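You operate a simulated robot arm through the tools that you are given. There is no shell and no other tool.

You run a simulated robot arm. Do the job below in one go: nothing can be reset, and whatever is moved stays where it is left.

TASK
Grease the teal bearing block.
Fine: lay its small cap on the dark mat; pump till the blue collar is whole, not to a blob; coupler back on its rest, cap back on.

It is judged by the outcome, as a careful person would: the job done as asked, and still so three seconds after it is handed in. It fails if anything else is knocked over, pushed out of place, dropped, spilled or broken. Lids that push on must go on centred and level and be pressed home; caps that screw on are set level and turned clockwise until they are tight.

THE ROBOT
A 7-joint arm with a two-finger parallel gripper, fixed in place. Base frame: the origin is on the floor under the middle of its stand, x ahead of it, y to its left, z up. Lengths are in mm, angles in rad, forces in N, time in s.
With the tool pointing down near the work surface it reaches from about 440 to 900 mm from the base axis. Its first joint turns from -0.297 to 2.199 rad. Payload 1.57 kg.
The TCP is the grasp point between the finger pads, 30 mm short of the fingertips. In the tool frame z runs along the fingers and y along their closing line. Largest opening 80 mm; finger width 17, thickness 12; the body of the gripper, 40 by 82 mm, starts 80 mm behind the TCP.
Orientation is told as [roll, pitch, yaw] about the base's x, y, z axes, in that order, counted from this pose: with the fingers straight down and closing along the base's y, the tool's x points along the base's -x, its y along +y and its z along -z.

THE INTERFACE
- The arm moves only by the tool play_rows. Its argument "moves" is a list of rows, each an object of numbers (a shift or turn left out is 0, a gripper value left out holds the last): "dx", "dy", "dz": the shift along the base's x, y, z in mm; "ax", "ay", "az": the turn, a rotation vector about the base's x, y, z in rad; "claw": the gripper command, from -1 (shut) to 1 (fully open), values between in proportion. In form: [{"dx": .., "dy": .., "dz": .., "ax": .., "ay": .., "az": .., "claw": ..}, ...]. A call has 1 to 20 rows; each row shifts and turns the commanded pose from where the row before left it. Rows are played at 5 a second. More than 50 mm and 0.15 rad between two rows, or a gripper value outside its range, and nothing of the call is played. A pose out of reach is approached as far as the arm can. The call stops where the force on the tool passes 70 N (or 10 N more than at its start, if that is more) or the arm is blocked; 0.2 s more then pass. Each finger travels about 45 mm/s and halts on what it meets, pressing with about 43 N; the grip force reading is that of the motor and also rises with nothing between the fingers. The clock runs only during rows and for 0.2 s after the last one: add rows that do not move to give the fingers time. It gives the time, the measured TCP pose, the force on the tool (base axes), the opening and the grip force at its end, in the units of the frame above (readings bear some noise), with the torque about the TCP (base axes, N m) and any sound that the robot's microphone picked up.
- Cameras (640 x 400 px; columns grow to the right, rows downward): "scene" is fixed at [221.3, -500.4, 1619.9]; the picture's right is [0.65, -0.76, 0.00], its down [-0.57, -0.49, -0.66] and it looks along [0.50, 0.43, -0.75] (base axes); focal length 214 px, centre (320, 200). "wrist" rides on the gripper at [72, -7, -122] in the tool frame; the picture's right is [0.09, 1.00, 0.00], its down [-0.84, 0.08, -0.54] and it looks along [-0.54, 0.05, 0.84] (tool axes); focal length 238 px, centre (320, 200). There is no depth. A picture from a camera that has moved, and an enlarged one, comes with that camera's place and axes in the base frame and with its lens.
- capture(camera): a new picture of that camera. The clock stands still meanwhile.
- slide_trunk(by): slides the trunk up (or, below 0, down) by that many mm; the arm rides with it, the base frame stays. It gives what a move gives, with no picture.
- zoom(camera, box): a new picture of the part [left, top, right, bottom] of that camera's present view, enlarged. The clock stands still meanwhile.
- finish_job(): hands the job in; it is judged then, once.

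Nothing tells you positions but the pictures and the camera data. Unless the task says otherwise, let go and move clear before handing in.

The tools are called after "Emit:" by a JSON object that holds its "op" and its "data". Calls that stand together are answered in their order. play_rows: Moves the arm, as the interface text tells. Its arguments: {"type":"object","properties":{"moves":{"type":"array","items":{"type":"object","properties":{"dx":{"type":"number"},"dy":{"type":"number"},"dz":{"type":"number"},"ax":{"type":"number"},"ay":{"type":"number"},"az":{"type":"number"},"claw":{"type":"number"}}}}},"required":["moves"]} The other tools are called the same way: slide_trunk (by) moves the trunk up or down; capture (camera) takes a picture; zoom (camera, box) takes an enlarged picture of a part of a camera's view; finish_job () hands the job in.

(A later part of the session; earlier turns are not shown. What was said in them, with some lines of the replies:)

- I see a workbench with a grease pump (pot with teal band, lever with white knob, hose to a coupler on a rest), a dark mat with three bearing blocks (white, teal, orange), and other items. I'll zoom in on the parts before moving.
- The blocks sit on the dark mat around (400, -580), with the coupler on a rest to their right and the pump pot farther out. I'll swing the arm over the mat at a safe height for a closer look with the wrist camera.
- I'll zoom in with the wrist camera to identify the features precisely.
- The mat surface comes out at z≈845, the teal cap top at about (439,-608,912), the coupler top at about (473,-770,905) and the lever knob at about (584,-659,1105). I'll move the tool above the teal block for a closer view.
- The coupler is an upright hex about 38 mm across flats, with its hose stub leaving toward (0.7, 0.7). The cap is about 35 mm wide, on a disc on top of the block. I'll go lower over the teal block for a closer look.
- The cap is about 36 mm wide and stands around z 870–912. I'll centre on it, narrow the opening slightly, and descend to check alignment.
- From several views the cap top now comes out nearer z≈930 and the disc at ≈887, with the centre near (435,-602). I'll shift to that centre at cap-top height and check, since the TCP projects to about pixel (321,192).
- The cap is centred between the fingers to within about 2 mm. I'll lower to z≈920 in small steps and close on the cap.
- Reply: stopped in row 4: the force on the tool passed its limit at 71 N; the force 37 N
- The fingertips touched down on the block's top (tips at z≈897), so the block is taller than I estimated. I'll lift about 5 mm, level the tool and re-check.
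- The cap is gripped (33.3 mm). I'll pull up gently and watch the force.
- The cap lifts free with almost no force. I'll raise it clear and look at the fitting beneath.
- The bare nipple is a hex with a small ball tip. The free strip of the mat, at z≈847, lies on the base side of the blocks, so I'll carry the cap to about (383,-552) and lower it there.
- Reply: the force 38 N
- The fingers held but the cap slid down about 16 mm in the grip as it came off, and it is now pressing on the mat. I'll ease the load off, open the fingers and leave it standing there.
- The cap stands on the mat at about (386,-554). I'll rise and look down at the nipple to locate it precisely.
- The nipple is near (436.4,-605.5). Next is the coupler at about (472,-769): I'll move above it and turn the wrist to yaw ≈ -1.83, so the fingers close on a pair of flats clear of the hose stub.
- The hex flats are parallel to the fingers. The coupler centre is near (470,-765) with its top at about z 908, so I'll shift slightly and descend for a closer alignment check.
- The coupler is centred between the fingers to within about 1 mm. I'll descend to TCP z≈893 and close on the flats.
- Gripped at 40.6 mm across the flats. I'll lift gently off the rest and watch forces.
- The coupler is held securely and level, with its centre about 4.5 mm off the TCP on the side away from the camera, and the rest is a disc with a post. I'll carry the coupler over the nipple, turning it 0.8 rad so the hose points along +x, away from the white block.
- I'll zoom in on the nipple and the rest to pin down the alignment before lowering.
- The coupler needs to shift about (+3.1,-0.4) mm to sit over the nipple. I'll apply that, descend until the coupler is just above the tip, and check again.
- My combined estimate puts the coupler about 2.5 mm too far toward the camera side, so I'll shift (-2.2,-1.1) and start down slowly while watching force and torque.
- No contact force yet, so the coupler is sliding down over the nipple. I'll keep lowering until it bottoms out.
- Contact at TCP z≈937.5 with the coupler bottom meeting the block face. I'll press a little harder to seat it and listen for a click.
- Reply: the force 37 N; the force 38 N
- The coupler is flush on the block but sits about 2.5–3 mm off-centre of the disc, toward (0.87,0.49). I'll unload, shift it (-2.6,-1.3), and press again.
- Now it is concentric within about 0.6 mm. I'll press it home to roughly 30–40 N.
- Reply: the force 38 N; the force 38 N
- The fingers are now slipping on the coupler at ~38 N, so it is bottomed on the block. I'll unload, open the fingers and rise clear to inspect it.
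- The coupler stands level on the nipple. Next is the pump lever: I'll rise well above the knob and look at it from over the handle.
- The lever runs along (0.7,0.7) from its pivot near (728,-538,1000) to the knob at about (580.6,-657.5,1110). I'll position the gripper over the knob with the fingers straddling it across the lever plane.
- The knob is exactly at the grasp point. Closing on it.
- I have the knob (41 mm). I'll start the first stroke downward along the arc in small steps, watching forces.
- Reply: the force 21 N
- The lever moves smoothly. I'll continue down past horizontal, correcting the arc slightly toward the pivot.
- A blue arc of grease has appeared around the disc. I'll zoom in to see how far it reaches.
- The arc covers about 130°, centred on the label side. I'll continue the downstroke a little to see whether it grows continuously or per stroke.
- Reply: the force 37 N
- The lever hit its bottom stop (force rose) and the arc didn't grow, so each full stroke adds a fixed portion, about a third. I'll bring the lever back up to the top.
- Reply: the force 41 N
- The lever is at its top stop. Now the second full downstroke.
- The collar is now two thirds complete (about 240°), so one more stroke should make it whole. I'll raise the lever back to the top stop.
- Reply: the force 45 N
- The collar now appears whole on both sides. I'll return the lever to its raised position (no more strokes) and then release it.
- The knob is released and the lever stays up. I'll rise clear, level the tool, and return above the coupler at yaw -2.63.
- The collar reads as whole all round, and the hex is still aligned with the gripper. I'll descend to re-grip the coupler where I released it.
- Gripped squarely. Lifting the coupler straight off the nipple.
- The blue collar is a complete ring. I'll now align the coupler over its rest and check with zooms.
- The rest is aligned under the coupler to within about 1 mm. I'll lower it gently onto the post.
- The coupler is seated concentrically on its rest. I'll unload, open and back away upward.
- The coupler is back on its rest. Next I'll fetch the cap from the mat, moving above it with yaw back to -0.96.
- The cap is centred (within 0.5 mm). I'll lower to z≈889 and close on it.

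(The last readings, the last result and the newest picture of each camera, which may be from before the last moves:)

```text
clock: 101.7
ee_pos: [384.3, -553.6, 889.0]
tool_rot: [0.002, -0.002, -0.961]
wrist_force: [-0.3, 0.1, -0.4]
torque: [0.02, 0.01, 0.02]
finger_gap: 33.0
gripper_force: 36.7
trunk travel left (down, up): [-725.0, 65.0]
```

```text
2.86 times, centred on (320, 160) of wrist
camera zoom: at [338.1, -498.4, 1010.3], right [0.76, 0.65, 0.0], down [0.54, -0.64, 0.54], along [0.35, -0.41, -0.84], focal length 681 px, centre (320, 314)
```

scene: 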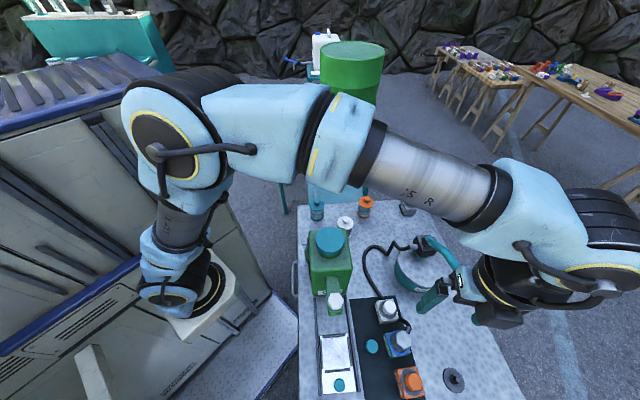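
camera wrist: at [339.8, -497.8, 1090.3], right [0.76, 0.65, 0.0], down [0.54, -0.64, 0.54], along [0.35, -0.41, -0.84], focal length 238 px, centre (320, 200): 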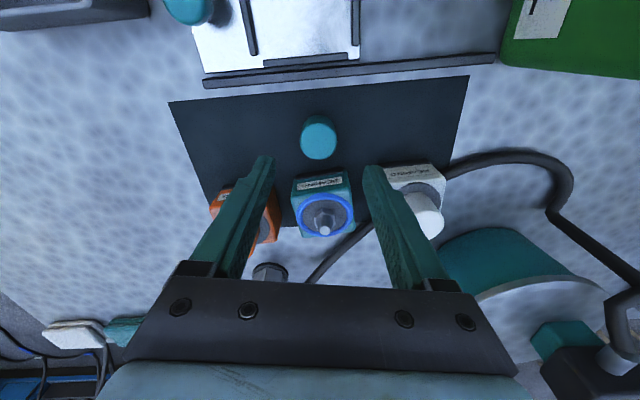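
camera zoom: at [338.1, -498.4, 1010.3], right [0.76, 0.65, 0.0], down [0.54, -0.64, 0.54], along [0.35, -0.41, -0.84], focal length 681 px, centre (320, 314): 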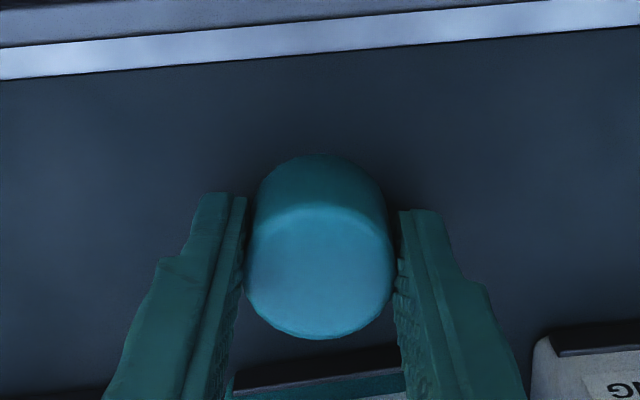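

The cap is gripped level. I'll lift it and carry it over the nipple.

Emit:
{"op": "play_rows", "data": {"moves": [{"dz": 5}, {"dz": 15}, {"dz": 30}, {"dz": 35}, {"dz": 30}, {"dx": 13, "dy": -12.8}, {"dx": 13, "dy": -12.8}, {"dx": 13, "dy": -12.8}, {"dx": 12.6, "dy": -12.6}, {}, {}]}}

Emit:
{"op": "capture", "data": {"camera": "wrist"}}

Emit:
{"op": "zoom", "data": {"camera": "wrist", "box": [270, 80, 370, 150]}}

Emit:
{"op": "zoom", "data": {"camera": "scene", "box": [385, 320, 430, 365]}}

```text
clock: 104.1
ee_pos: [436.0, -605.2, 1004.2]
tool_rot: [0.001, -0.002, -0.96]
wrist_force: [0.6, -0.2, -0.8]
torque: [0.01, -0.01, 0.0]
finger_gap: 33.0
gripper_force: 41.5
trunk travel left (down, up): [-725.0, 65.0]
```

```text
taken
camera wrist: at [390.1, -549.5, 1125.2], right [0.76, 0.65, 0.0], down [0.54, -0.64, 0.54], along [0.35, -0.41, -0.84], focal length 238 px, centre (320, 200)
```

wrist: 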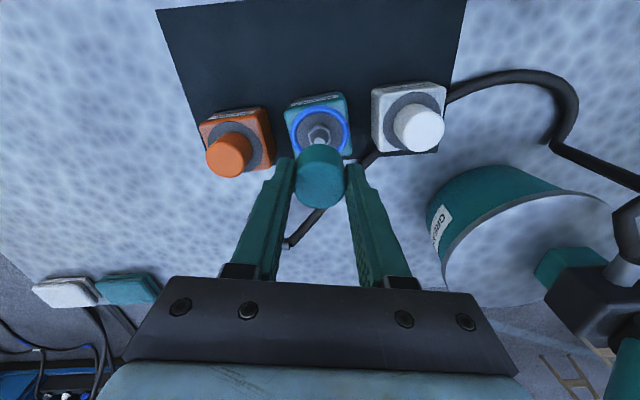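

```text
5.71 times, centred on (320, 115) of wrist
camera zoom: at [390.1, -549.5, 1125.2], right [0.76, 0.65, 0.0], down [0.54, -0.64, 0.54], along [0.35, -0.41, -0.84], focal length 1362 px, centre (320, 686)
```

zoom: 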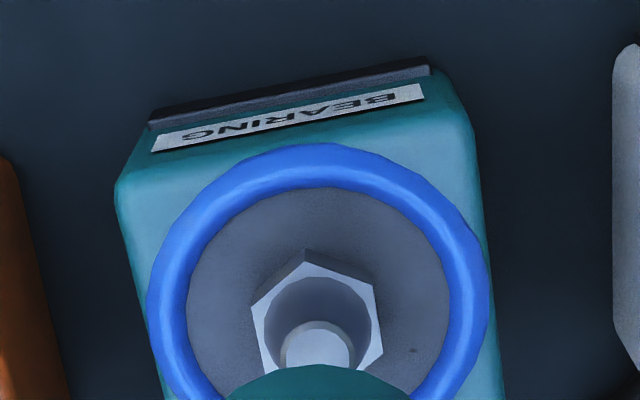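

```text
8.89 times, centred on (408, 342) of scene
camera zoom: at [221.3, -500.4, 1619.9], right [0.65, -0.76, 0.0], down [-0.57, -0.49, -0.66], along [0.5, 0.43, -0.75], focal length 1906 px, centre (-458, -1067)
```

zoom: 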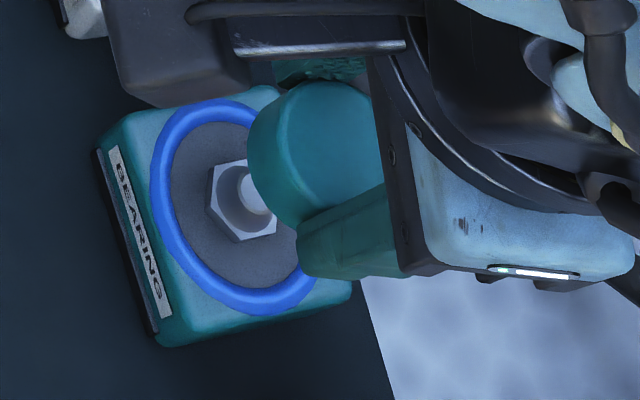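

Emit:
{"op": "play_rows", "data": {"moves": [{"dz": -12}, {"dz": -12}, {"dz": -10}, {}]}}

Emit:
{"op": "zoom", "data": {"camera": "wrist", "box": [260, 80, 380, 220]}}

Emit:
{"op": "zoom", "data": {"camera": "scene", "box": [385, 320, 430, 365]}}

```text
clock: 105.1
ee_pos: [435.3, -606.5, 969.9]
tool_rot: [0.001, -0.003, -0.96]
wrist_force: [0.0, 0.3, -0.4]
torque: [0.02, -0.03, 0.01]
finger_gap: 32.9
gripper_force: 40.9
trunk travel left (down, up): [-725.0, 65.0]
```

```text
2.86 times, centred on (320, 150) of wrist
camera zoom: at [389.8, -549.4, 1091.1], right [0.76, 0.65, 0.0], down [0.54, -0.64, 0.54], along [0.35, -0.41, -0.84], focal length 681 px, centre (320, 343)
```

zoom: 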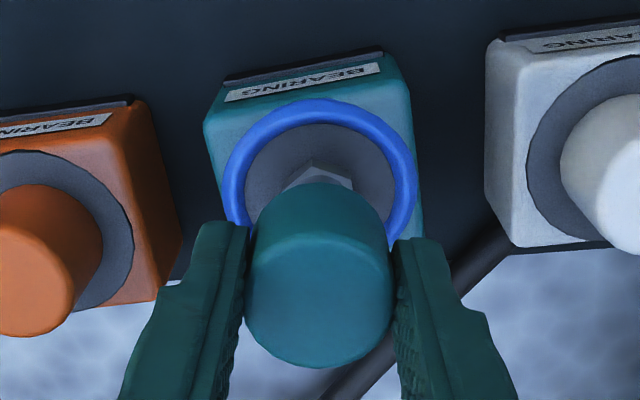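

```text
8.89 times, centred on (408, 342) of scene
camera zoom: at [221.3, -500.4, 1619.9], right [0.65, -0.76, 0.0], down [-0.57, -0.49, -0.66], along [0.5, 0.43, -0.75], focal length 1906 px, centre (-458, -1067)
```

zoom: 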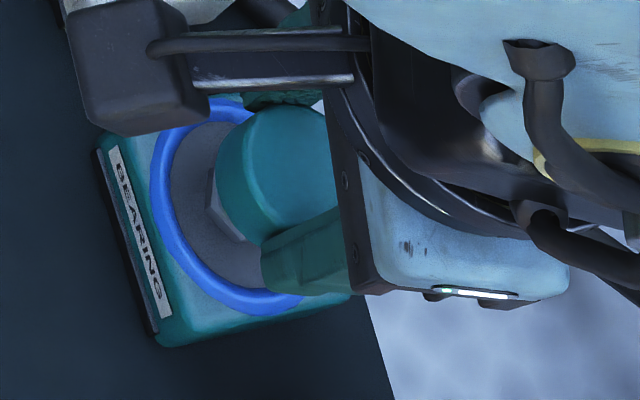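

Emit:
{"op": "play_rows", "data": {"moves": [{"dz": -3}, {"dz": -2}, {"dz": -2}, {}]}}

```text
clock: 106.1
ee_pos: [435.6, -606.1, 963.1]
tool_rot: [0.002, -0.003, -0.96]
wrist_force: [-0.1, -0.5, -1.1]
torque: [0.0, 0.03, 0.01]
finger_gap: 32.9
gripper_force: 41.0
trunk travel left (down, up): [-725.0, 65.0]
```

Emit:
{"op": "play_rows", "data": {"moves": [{"dz": -2}, {"dz": -2}, {"dz": -2}, {}]}}

```text
clock: 107.1
ee_pos: [435.7, -605.2, 955.6]
tool_rot: [0.001, -0.001, -0.96]
wrist_force: [0.2, 1.1, -0.6]
torque: [0.03, -0.01, 0.01]
finger_gap: 32.9
gripper_force: 40.7
trunk travel left (down, up): [-725.0, 65.0]
```

Emit:
{"op": "play_rows", "data": {"moves": [{"dz": -2}, {"dz": -2}, {"dz": -2}, {}]}}

Emit:
{"op": "zoom", "data": {"camera": "wrist", "box": [260, 80, 380, 220]}}

Emit:
{"op": "zoom", "data": {"camera": "scene", "box": [385, 320, 430, 365]}}

```text
clock: 108.1
ee_pos: [435.3, -606.2, 950.5]
tool_rot: [0.002, -0.003, -0.96]
wrist_force: [-0.5, 0.5, -0.6]
torque: [-0.01, 0.03, -0.06]
finger_gap: 33.0
gripper_force: 40.7
trunk travel left (down, up): [-725.0, 65.0]
```

```text
2.86 times, centred on (320, 150) of wrist
camera zoom: at [389.5, -549.6, 1072.2], right [0.76, 0.65, 0.0], down [0.54, -0.64, 0.54], along [0.35, -0.41, -0.84], focal length 681 px, centre (320, 343)
```

zoom: 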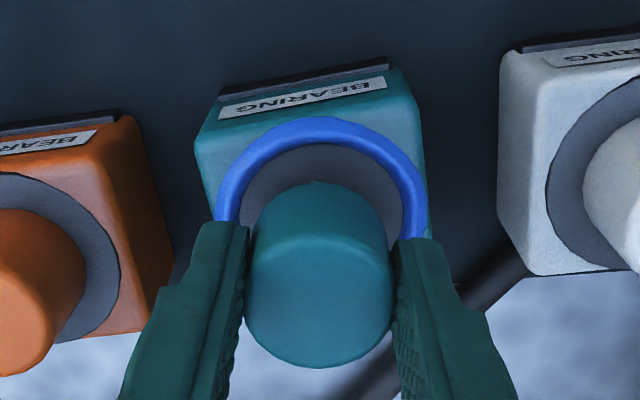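

```text
8.89 times, centred on (408, 342) of scene
camera zoom: at [221.3, -500.4, 1619.9], right [0.65, -0.76, 0.0], down [-0.57, -0.49, -0.66], along [0.5, 0.43, -0.75], focal length 1906 px, centre (-458, -1067)
```

zoom: 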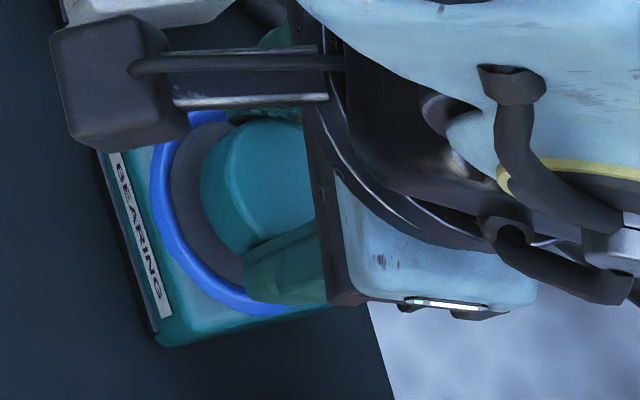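

Emit:
{"op": "play_rows", "data": {"moves": [{"dz": -2}, {"dz": -2}, {"dz": -1.5}, {}]}}

```text
clock: 109.1
ee_pos: [435.0, -605.2, 946.2]
tool_rot: [0.002, -0.001, -0.961]
wrist_force: [-0.2, 0.2, -0.2]
torque: [-0.01, 0.01, 0.02]
finger_gap: 32.8
gripper_force: 41.3
trunk travel left (down, up): [-725.0, 65.0]
```

Emit:
{"op": "play_rows", "data": {"moves": [{"dz": -1.5}, {"dz": -1.5}, {"dz": -1.5}, {}]}}

```text
clock: 110.1
ee_pos: [435.4, -605.8, 940.5]
tool_rot: [0.001, -0.003, -0.958]
wrist_force: [0.1, -0.2, -0.2]
torque: [-0.01, 0.0, 0.0]
finger_gap: 33.1
gripper_force: 40.7
trunk travel left (down, up): [-725.0, 65.0]
```

Emit:
{"op": "play_rows", "data": {"moves": [{"dz": -1}, {"dz": -1}, {}]}}

Emit:
{"op": "zoom", "data": {"camera": "wrist", "box": [260, 80, 380, 220]}}

Emit:
{"op": "zoom", "data": {"camera": "scene", "box": [385, 320, 430, 365]}}

```text
clock: 110.9
ee_pos: [435.1, -605.7, 938.8]
tool_rot: [0.002, -0.002, -0.959]
wrist_force: [-0.3, -0.6, -0.5]
torque: [0.0, 0.0, -0.05]
finger_gap: 32.6
gripper_force: 41.5
trunk travel left (down, up): [-725.0, 65.0]
```

```text
2.86 times, centred on (320, 150) of wrist
camera zoom: at [389.5, -549.3, 1060.3], right [0.76, 0.65, 0.0], down [0.54, -0.64, 0.54], along [0.35, -0.41, -0.84], focal length 681 px, centre (320, 343)
```

zoom: 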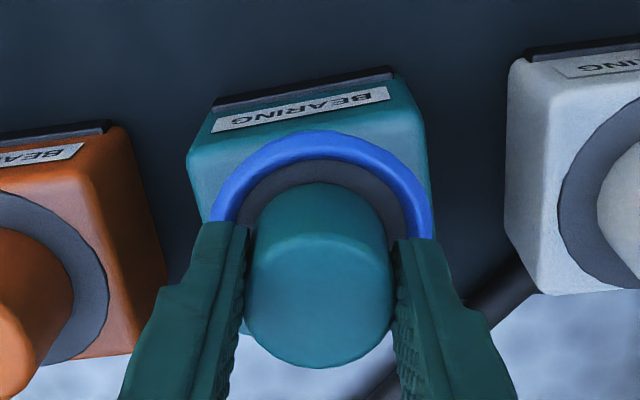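

```text
8.89 times, centred on (408, 342) of scene
camera zoom: at [221.3, -500.4, 1619.9], right [0.65, -0.76, 0.0], down [-0.57, -0.49, -0.66], along [0.5, 0.43, -0.75], focal length 1906 px, centre (-458, -1067)
```

zoom: 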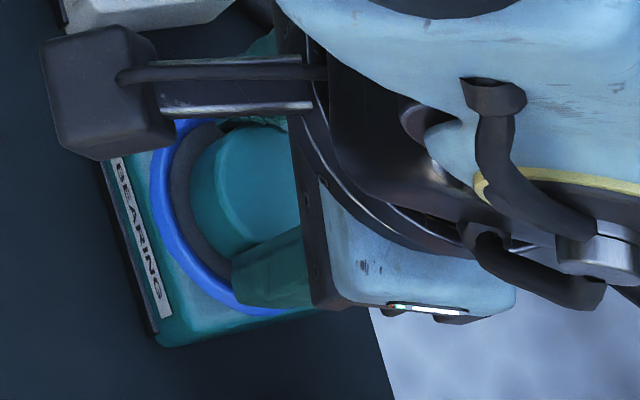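

The cap is concentric with the ring and almost down. I'll lower the last bit until it seats, then press.

Emit:
{"op": "play_rows", "data": {"moves": [{"dz": -1}, {"dz": -1}, {}]}}

```text
clock: 111.7
ee_pos: [434.7, -605.6, 936.1]
tool_rot: [0.003, -0.001, -0.96]
wrist_force: [-0.6, 0.6, 0.9]
torque: [-0.01, -0.02, -0.03]
finger_gap: 33.0
gripper_force: 40.7
trunk travel left (down, up): [-725.0, 65.0]
```

Emit:
{"op": "play_rows", "data": {"moves": [{"dz": -1}, {"dz": -1}, {}]}}

```text
clock: 112.5
ee_pos: [436.4, -605.3, 936.3]
tool_rot: [0.003, -0.003, -0.96]
wrist_force: [0.1, 1.6, 19.4]
torque: [0.23, -0.01, -0.02]
finger_gap: 32.9
gripper_force: 40.3
trunk travel left (down, up): [-725.0, 65.0]
```

Emit:
{"op": "play_rows", "data": {"moves": [{"dz": -1}, {}]}}

Emit:
{"op": "zoom", "data": {"camera": "wrist", "box": [260, 80, 380, 220]}}

```text
clock: 113.1
ee_pos: [434.8, -605.0, 933.9]
tool_rot: [0.001, -0.005, -0.96]
wrist_force: [0.4, 2.8, 36.3]
torque: [0.22, 0.05, -0.03]
finger_gap: 32.9
gripper_force: 40.9
trunk travel left (down, up): [-725.0, 65.0]
```

```text
2.86 times, centred on (320, 150) of wrist
camera zoom: at [389.0, -549.0, 1057.7], right [0.76, 0.65, 0.0], down [0.54, -0.64, 0.55], along [0.35, -0.42, -0.84], focal length 681 px, centre (320, 343)
```

zoom: 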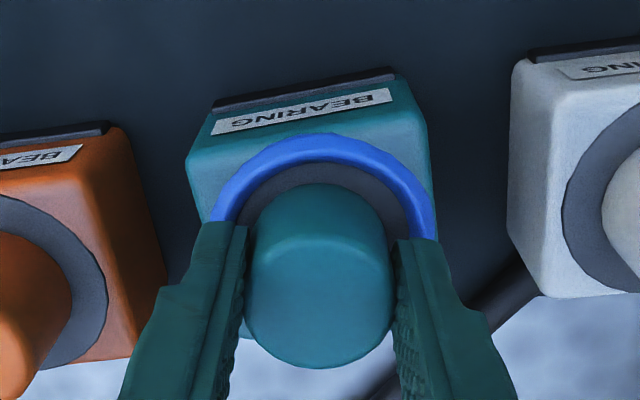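

Emit:
{"op": "play_rows", "data": {"moves": [{"dz": 1.5}, {"dz": 1.3}, {}]}}

```text
clock: 113.9
ee_pos: [436.1, -605.2, 936.2]
tool_rot: [0.002, -0.002, -0.96]
wrist_force: [3.2, -3.7, 13.9]
torque: [-0.16, -0.21, 0.01]
finger_gap: 32.5
gripper_force: 40.4
trunk travel left (down, up): [-725.0, 65.0]
```

Emit:
{"op": "play_rows", "data": {"moves": [{"dz": 1}, {"claw": 0.0}, {"claw": 0.3}, {}, {}]}}

Emit:
{"op": "zoom", "data": {"camera": "wrist", "box": [260, 80, 380, 220]}}

Emit:
{"op": "zoom", "data": {"camera": "scene", "box": [385, 320, 430, 365]}}

```text
clock: 115.1
ee_pos: [435.0, -604.8, 938.3]
tool_rot: [0.001, -0.002, -0.96]
wrist_force: [0.2, -0.3, -1.5]
torque: [0.0, -0.01, 0.0]
finger_gap: 52.0
gripper_force: 0.0
trunk travel left (down, up): [-725.0, 65.0]
```

```text
2.86 times, centred on (320, 150) of wrist
camera zoom: at [389.3, -549.5, 1059.4], right [0.76, 0.65, 0.0], down [0.54, -0.64, 0.54], along [0.35, -0.41, -0.84], focal length 681 px, centre (320, 343)
```

zoom: 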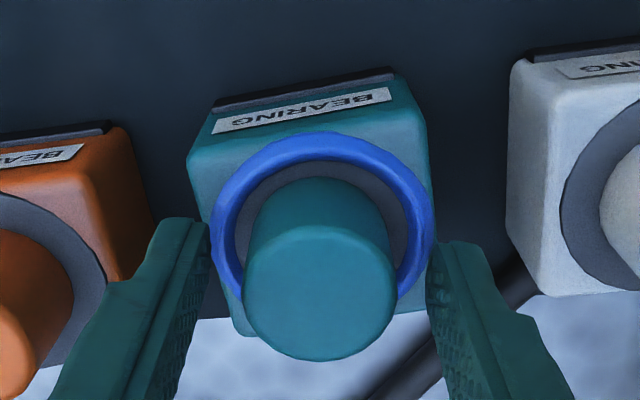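

```text
8.89 times, centred on (408, 342) of scene
camera zoom: at [221.3, -500.4, 1619.9], right [0.65, -0.76, 0.0], down [-0.57, -0.49, -0.66], along [0.5, 0.43, -0.75], focal length 1906 px, centre (-458, -1067)
```

zoom: 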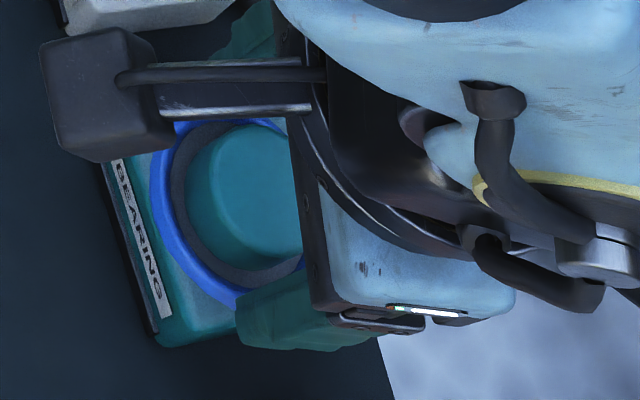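

The cap is on. I'll rise, inspect its centring and level from above, then press it home with closed fingers.

Emit:
{"op": "play_rows", "data": {"moves": [{"dz": 10}, {"dz": 20}, {"dz": 25}, {"dz": 25}, {}]}}

Emit:
{"op": "zoom", "data": {"camera": "wrist", "box": [270, 70, 370, 170]}}

Emit:
{"op": "zoom", "data": {"camera": "scene", "box": [380, 320, 425, 365]}}

```text
clock: 116.3
ee_pos: [436.3, -605.6, 1017.1]
tool_rot: [0.002, -0.004, -0.96]
wrist_force: [-0.4, -0.1, 0.3]
torque: [0.01, 0.0, 0.01]
finger_gap: 52.0
gripper_force: 0.1
trunk travel left (down, up): [-725.0, 65.0]
```

```text
4.00 times, centred on (320, 120) of wrist
camera zoom: at [389.1, -549.3, 1139.4], right [0.76, 0.65, 0.0], down [0.54, -0.64, 0.54], along [0.35, -0.41, -0.84], focal length 953 px, centre (320, 520)
```

zoom: 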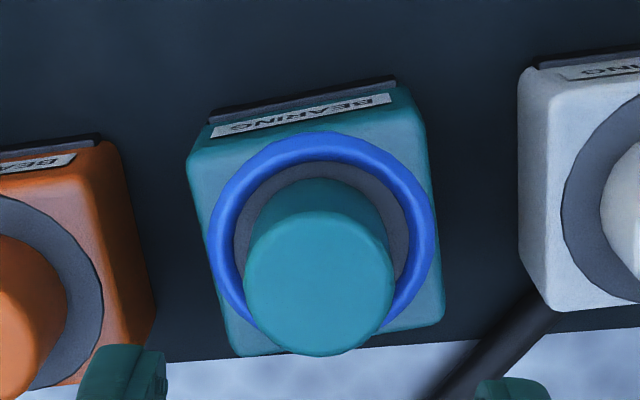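

```text
8.89 times, centred on (402, 342) of scene
camera zoom: at [221.3, -500.4, 1619.9], right [0.65, -0.76, 0.0], down [-0.57, -0.49, -0.66], along [0.5, 0.43, -0.75], focal length 1906 px, centre (-413, -1067)
```

zoom: 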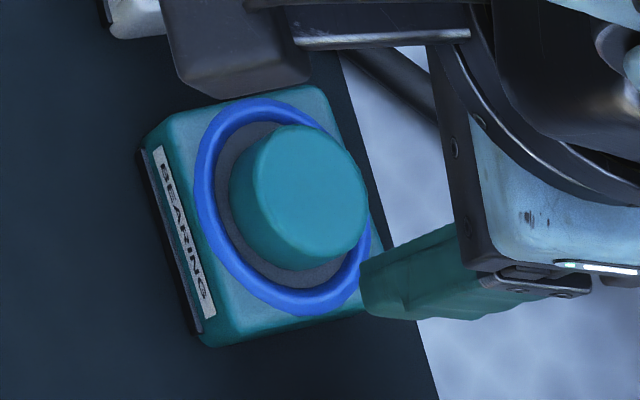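

The cap is concentric and level. I'll close the fingers and press on its centre to make sure it's home.

Emit:
{"op": "play_rows", "data": {"moves": [{"claw": -1}, {}, {}, {}, {"dz": -20}, {"dz": -15}, {"dz": -10}, {}]}}

Emit:
{"op": "zoom", "data": {"camera": "wrist", "box": [260, 80, 380, 220]}}

```text
clock: 118.1
ee_pos: [435.8, -605.1, 972.3]
tool_rot: [0.001, -0.003, -0.96]
wrist_force: [0.7, 0.3, 0.0]
torque: [-0.01, 0.01, -0.01]
finger_gap: 0.0
gripper_force: 21.5
trunk travel left (down, up): [-725.0, 65.0]
```

```text
2.86 times, centred on (320, 150) of wrist
camera zoom: at [389.5, -549.5, 1094.3], right [0.76, 0.65, 0.0], down [0.54, -0.64, 0.54], along [0.35, -0.41, -0.84], focal length 681 px, centre (320, 343)
```

zoom: 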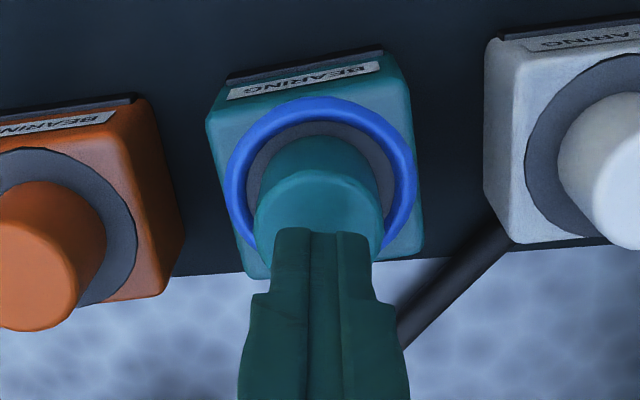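

Emit:
{"op": "play_rows", "data": {"moves": [{"dz": -3}, {"dz": -3}, {"dz": -2}, {"dz": -1.5}, {}]}}

```text
clock: 119.3
ee_pos: [435.8, -604.0, 962.8]
tool_rot: [0.002, -0.002, -0.961]
wrist_force: [-0.6, -0.5, -0.6]
torque: [-0.02, 0.01, 0.01]
finger_gap: 0.5
gripper_force: 21.4
trunk travel left (down, up): [-725.0, 65.0]
```

Emit:
{"op": "play_rows", "data": {"moves": [{"dz": -1.5}, {"dz": -1.5}, {"dz": -1}, {}]}}

```text
clock: 120.3
ee_pos: [436.2, -605.6, 958.5]
tool_rot: [0.0, -0.002, -0.959]
wrist_force: [-0.1, 1.3, 6.5]
torque: [0.03, 0.01, 0.05]
finger_gap: 0.0
gripper_force: 21.4
trunk travel left (down, up): [-725.0, 65.0]
```

Emit:
{"op": "play_rows", "data": {"moves": [{"dz": -1.5}, {"dz": -1.2}, {"dz": -1}, {}]}}

```text
clock: 121.3
ee_pos: [435.8, -605.0, 959.5]
tool_rot: [0.002, -0.009, -0.959]
wrist_force: [-2.8, 3.1, 49.9]
torque: [0.22, 0.13, 0.02]
finger_gap: 0.0
gripper_force: 21.1
trunk travel left (down, up): [-725.0, 65.0]
```

The cap holds firm at 50 N with its top at the original height, so it is fully home. Backing off upward and checking everything.

Emit:
{"op": "play_rows", "data": {"moves": [{"dz": 5}, {"dz": 15}, {"dz": 30}, {"dz": 40}, {"dz": 45}, {"dz": 45}, {"dz": 45}, {}]}}

Emit:
{"op": "zoom", "data": {"camera": "wrist", "box": [240, 60, 400, 180]}}

Emit:
{"op": "capture", "data": {"camera": "scene"}}

```text
clock: 123.1
ee_pos: [435.0, -606.3, 1181.8]
tool_rot: [0.002, -0.001, -0.961]
wrist_force: [1.3, -0.2, 0.5]
torque: [0.01, 0.0, 0.01]
finger_gap: 0.0
gripper_force: 20.8
trunk travel left (down, up): [-725.0, 65.0]
```

```text
3.33 times, centred on (320, 120) of wrist
camera zoom: at [389.2, -550.7, 1303.1], right [0.76, 0.65, 0.0], down [0.54, -0.64, 0.54], along [0.35, -0.41, -0.84], focal length 794 px, centre (320, 467)
```

zoom: 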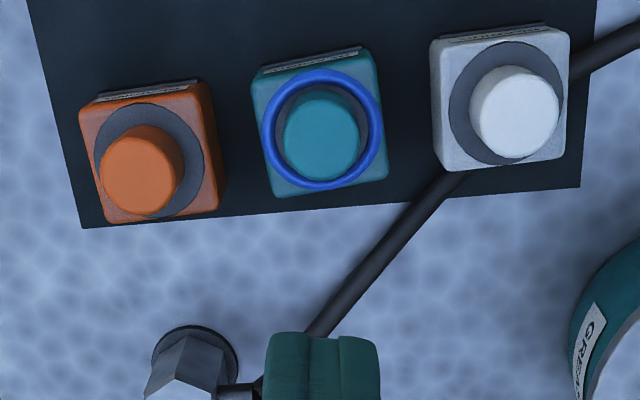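

```text
taken
```

scene: 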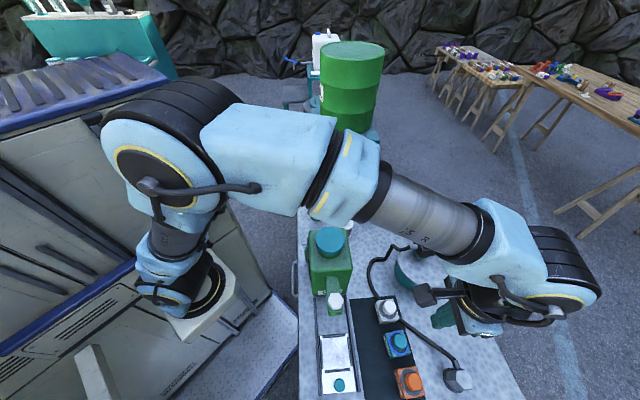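

The collar is an unbroken ring around the refitted cap. I'll move the arm back and do a final check of the lever, rest and surroundings.

Emit:
{"op": "play_rows", "data": {"moves": [{"dz": 40, "claw": 0.5}, {"dz": 40}, {"dz": 40}, {"dy": 40, "az": 0.1}, {"dy": 45, "az": 0.1}, {"dx": 20, "dy": 45, "az": 0.1}, {"dx": 30, "dy": 40, "az": 0.1}, {"dx": 30, "dy": 40, "az": 0.1}, {"dx": 30, "dy": 40, "az": 0.1}, {"dx": 25, "dy": 42, "az": 0.1}, {}]}}

Emit:
{"op": "capture", "data": {"camera": "scene"}}

Emit:
{"op": "zoom", "data": {"camera": "scene", "box": [360, 210, 500, 310]}}

Emit:
{"op": "zoom", "data": {"camera": "scene", "box": [300, 280, 500, 400]}}

```text
clock: 125.5
ee_pos: [570.6, -313.9, 1300.0]
tool_rot: [0.002, -0.002, -0.259]
wrist_force: [0.6, 0.6, 1.0]
torque: [0.02, 0.0, 0.0]
finger_gap: 60.0
gripper_force: 0.1
trunk travel left (down, up): [-725.0, 65.0]
```

```text
taken
```

scene: 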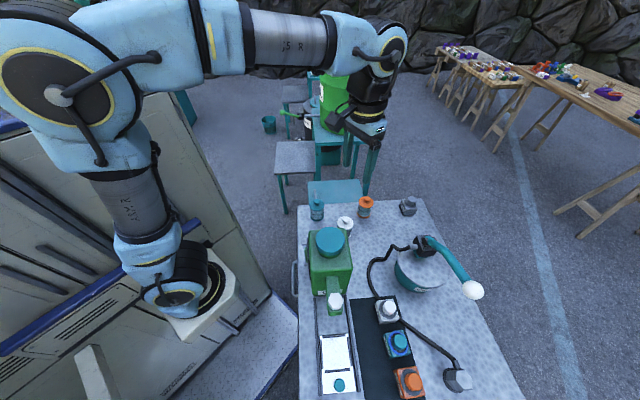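

```text
4.00 times, centred on (430, 260) of scene
camera zoom: at [221.3, -500.4, 1619.9], right [0.65, -0.76, 0.0], down [-0.57, -0.49, -0.66], along [0.5, 0.43, -0.75], focal length 858 px, centre (-120, -40)
```

zoom: 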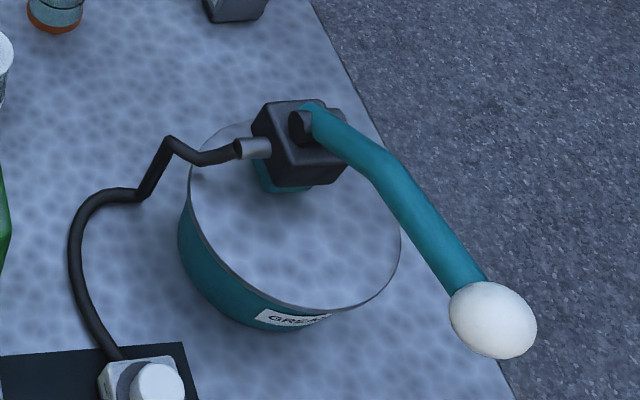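

```text
3.20 times, centred on (400, 340) of scene
camera zoom: at [221.3, -500.4, 1619.9], right [0.65, -0.76, 0.0], down [-0.57, -0.49, -0.66], along [0.5, 0.43, -0.75], focal length 686 px, centre (64, -248)
```

zoom: 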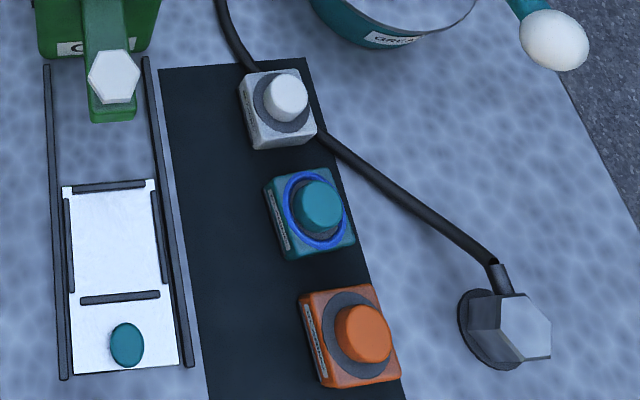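

Everything matches the starting layout. I'll take one last comparison view of the cap against the initial picture before handing in.

Emit:
{"op": "zoom", "data": {"camera": "scene", "box": [370, 290, 430, 400]}}

Emit:
{"op": "zoom", "data": {"camera": "scene", "box": [380, 320, 425, 365]}}

Emit:
{"op": "zoom", "data": {"camera": "scene", "box": [425, 340, 490, 400]}}

```text
3.64 times, centred on (400, 345) of scene
camera zoom: at [221.3, -500.4, 1619.9], right [0.65, -0.76, 0.0], down [-0.57, -0.49, -0.66], along [0.5, 0.43, -0.75], focal length 780 px, centre (29, -327)
```

zoom: 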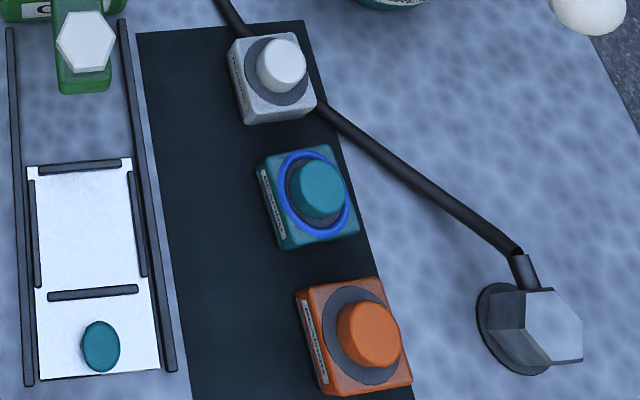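

```text
8.89 times, centred on (402, 342) of scene
camera zoom: at [221.3, -500.4, 1619.9], right [0.65, -0.76, 0.0], down [-0.57, -0.49, -0.66], along [0.5, 0.43, -0.75], focal length 1906 px, centre (-413, -1067)
```

zoom: 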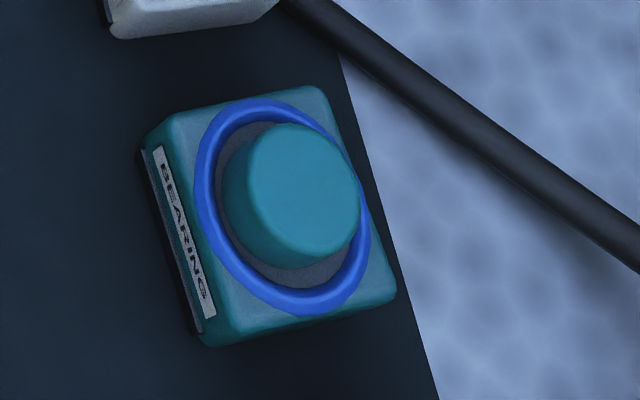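

```text
6.67 times, centred on (458, 370) of scene
camera zoom: at [221.3, -500.4, 1619.9], right [0.65, -0.76, 0.0], down [-0.57, -0.49, -0.66], along [0.5, 0.43, -0.75], focal length 1430 px, centre (-597, -933)
```

zoom: 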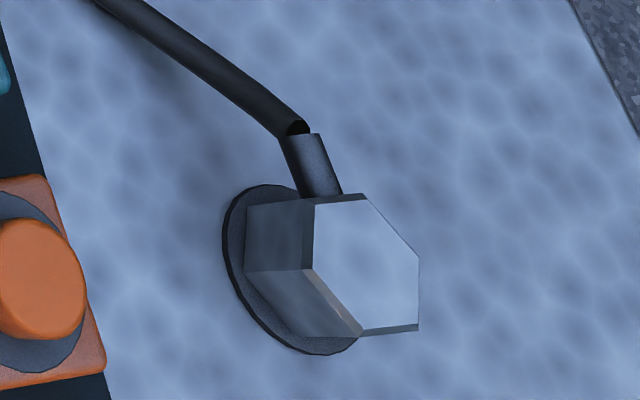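

The collar is whole, the cap is centred, level and back at its original height. The coupler is on its rest, the lever is raised, and nothing else has moved, so I'm handing the job in.

Emit:
{"op": "finish_job", "data": {}}

```text
The job is handed in.
```

The teal bearing block is greased, and I've handed the job in. I don't have the result of the judging yet.

- **Cap off:** I pulled the small cap and stood it on the dark mat. It slid in the grip as it came off, but it wasn't dropped.
- **Pumping:** I set the coupler on the nipple and gave three full lever strokes. Each added about a third of the blue collar, so I stopped when the ring closed, before any blob formed.
- **Put back:** The lever is raised again and the coupler is back on its rest. The cap is centred, level and pressed home with about 50 N, with its top back at the original height.

Early on, the fingertips pressed onto the top of the teal block with about 71 N before the arm stopped itself. In the final pictures the block may have shifted 1–2 mm; I saw no other change from the starting layout.
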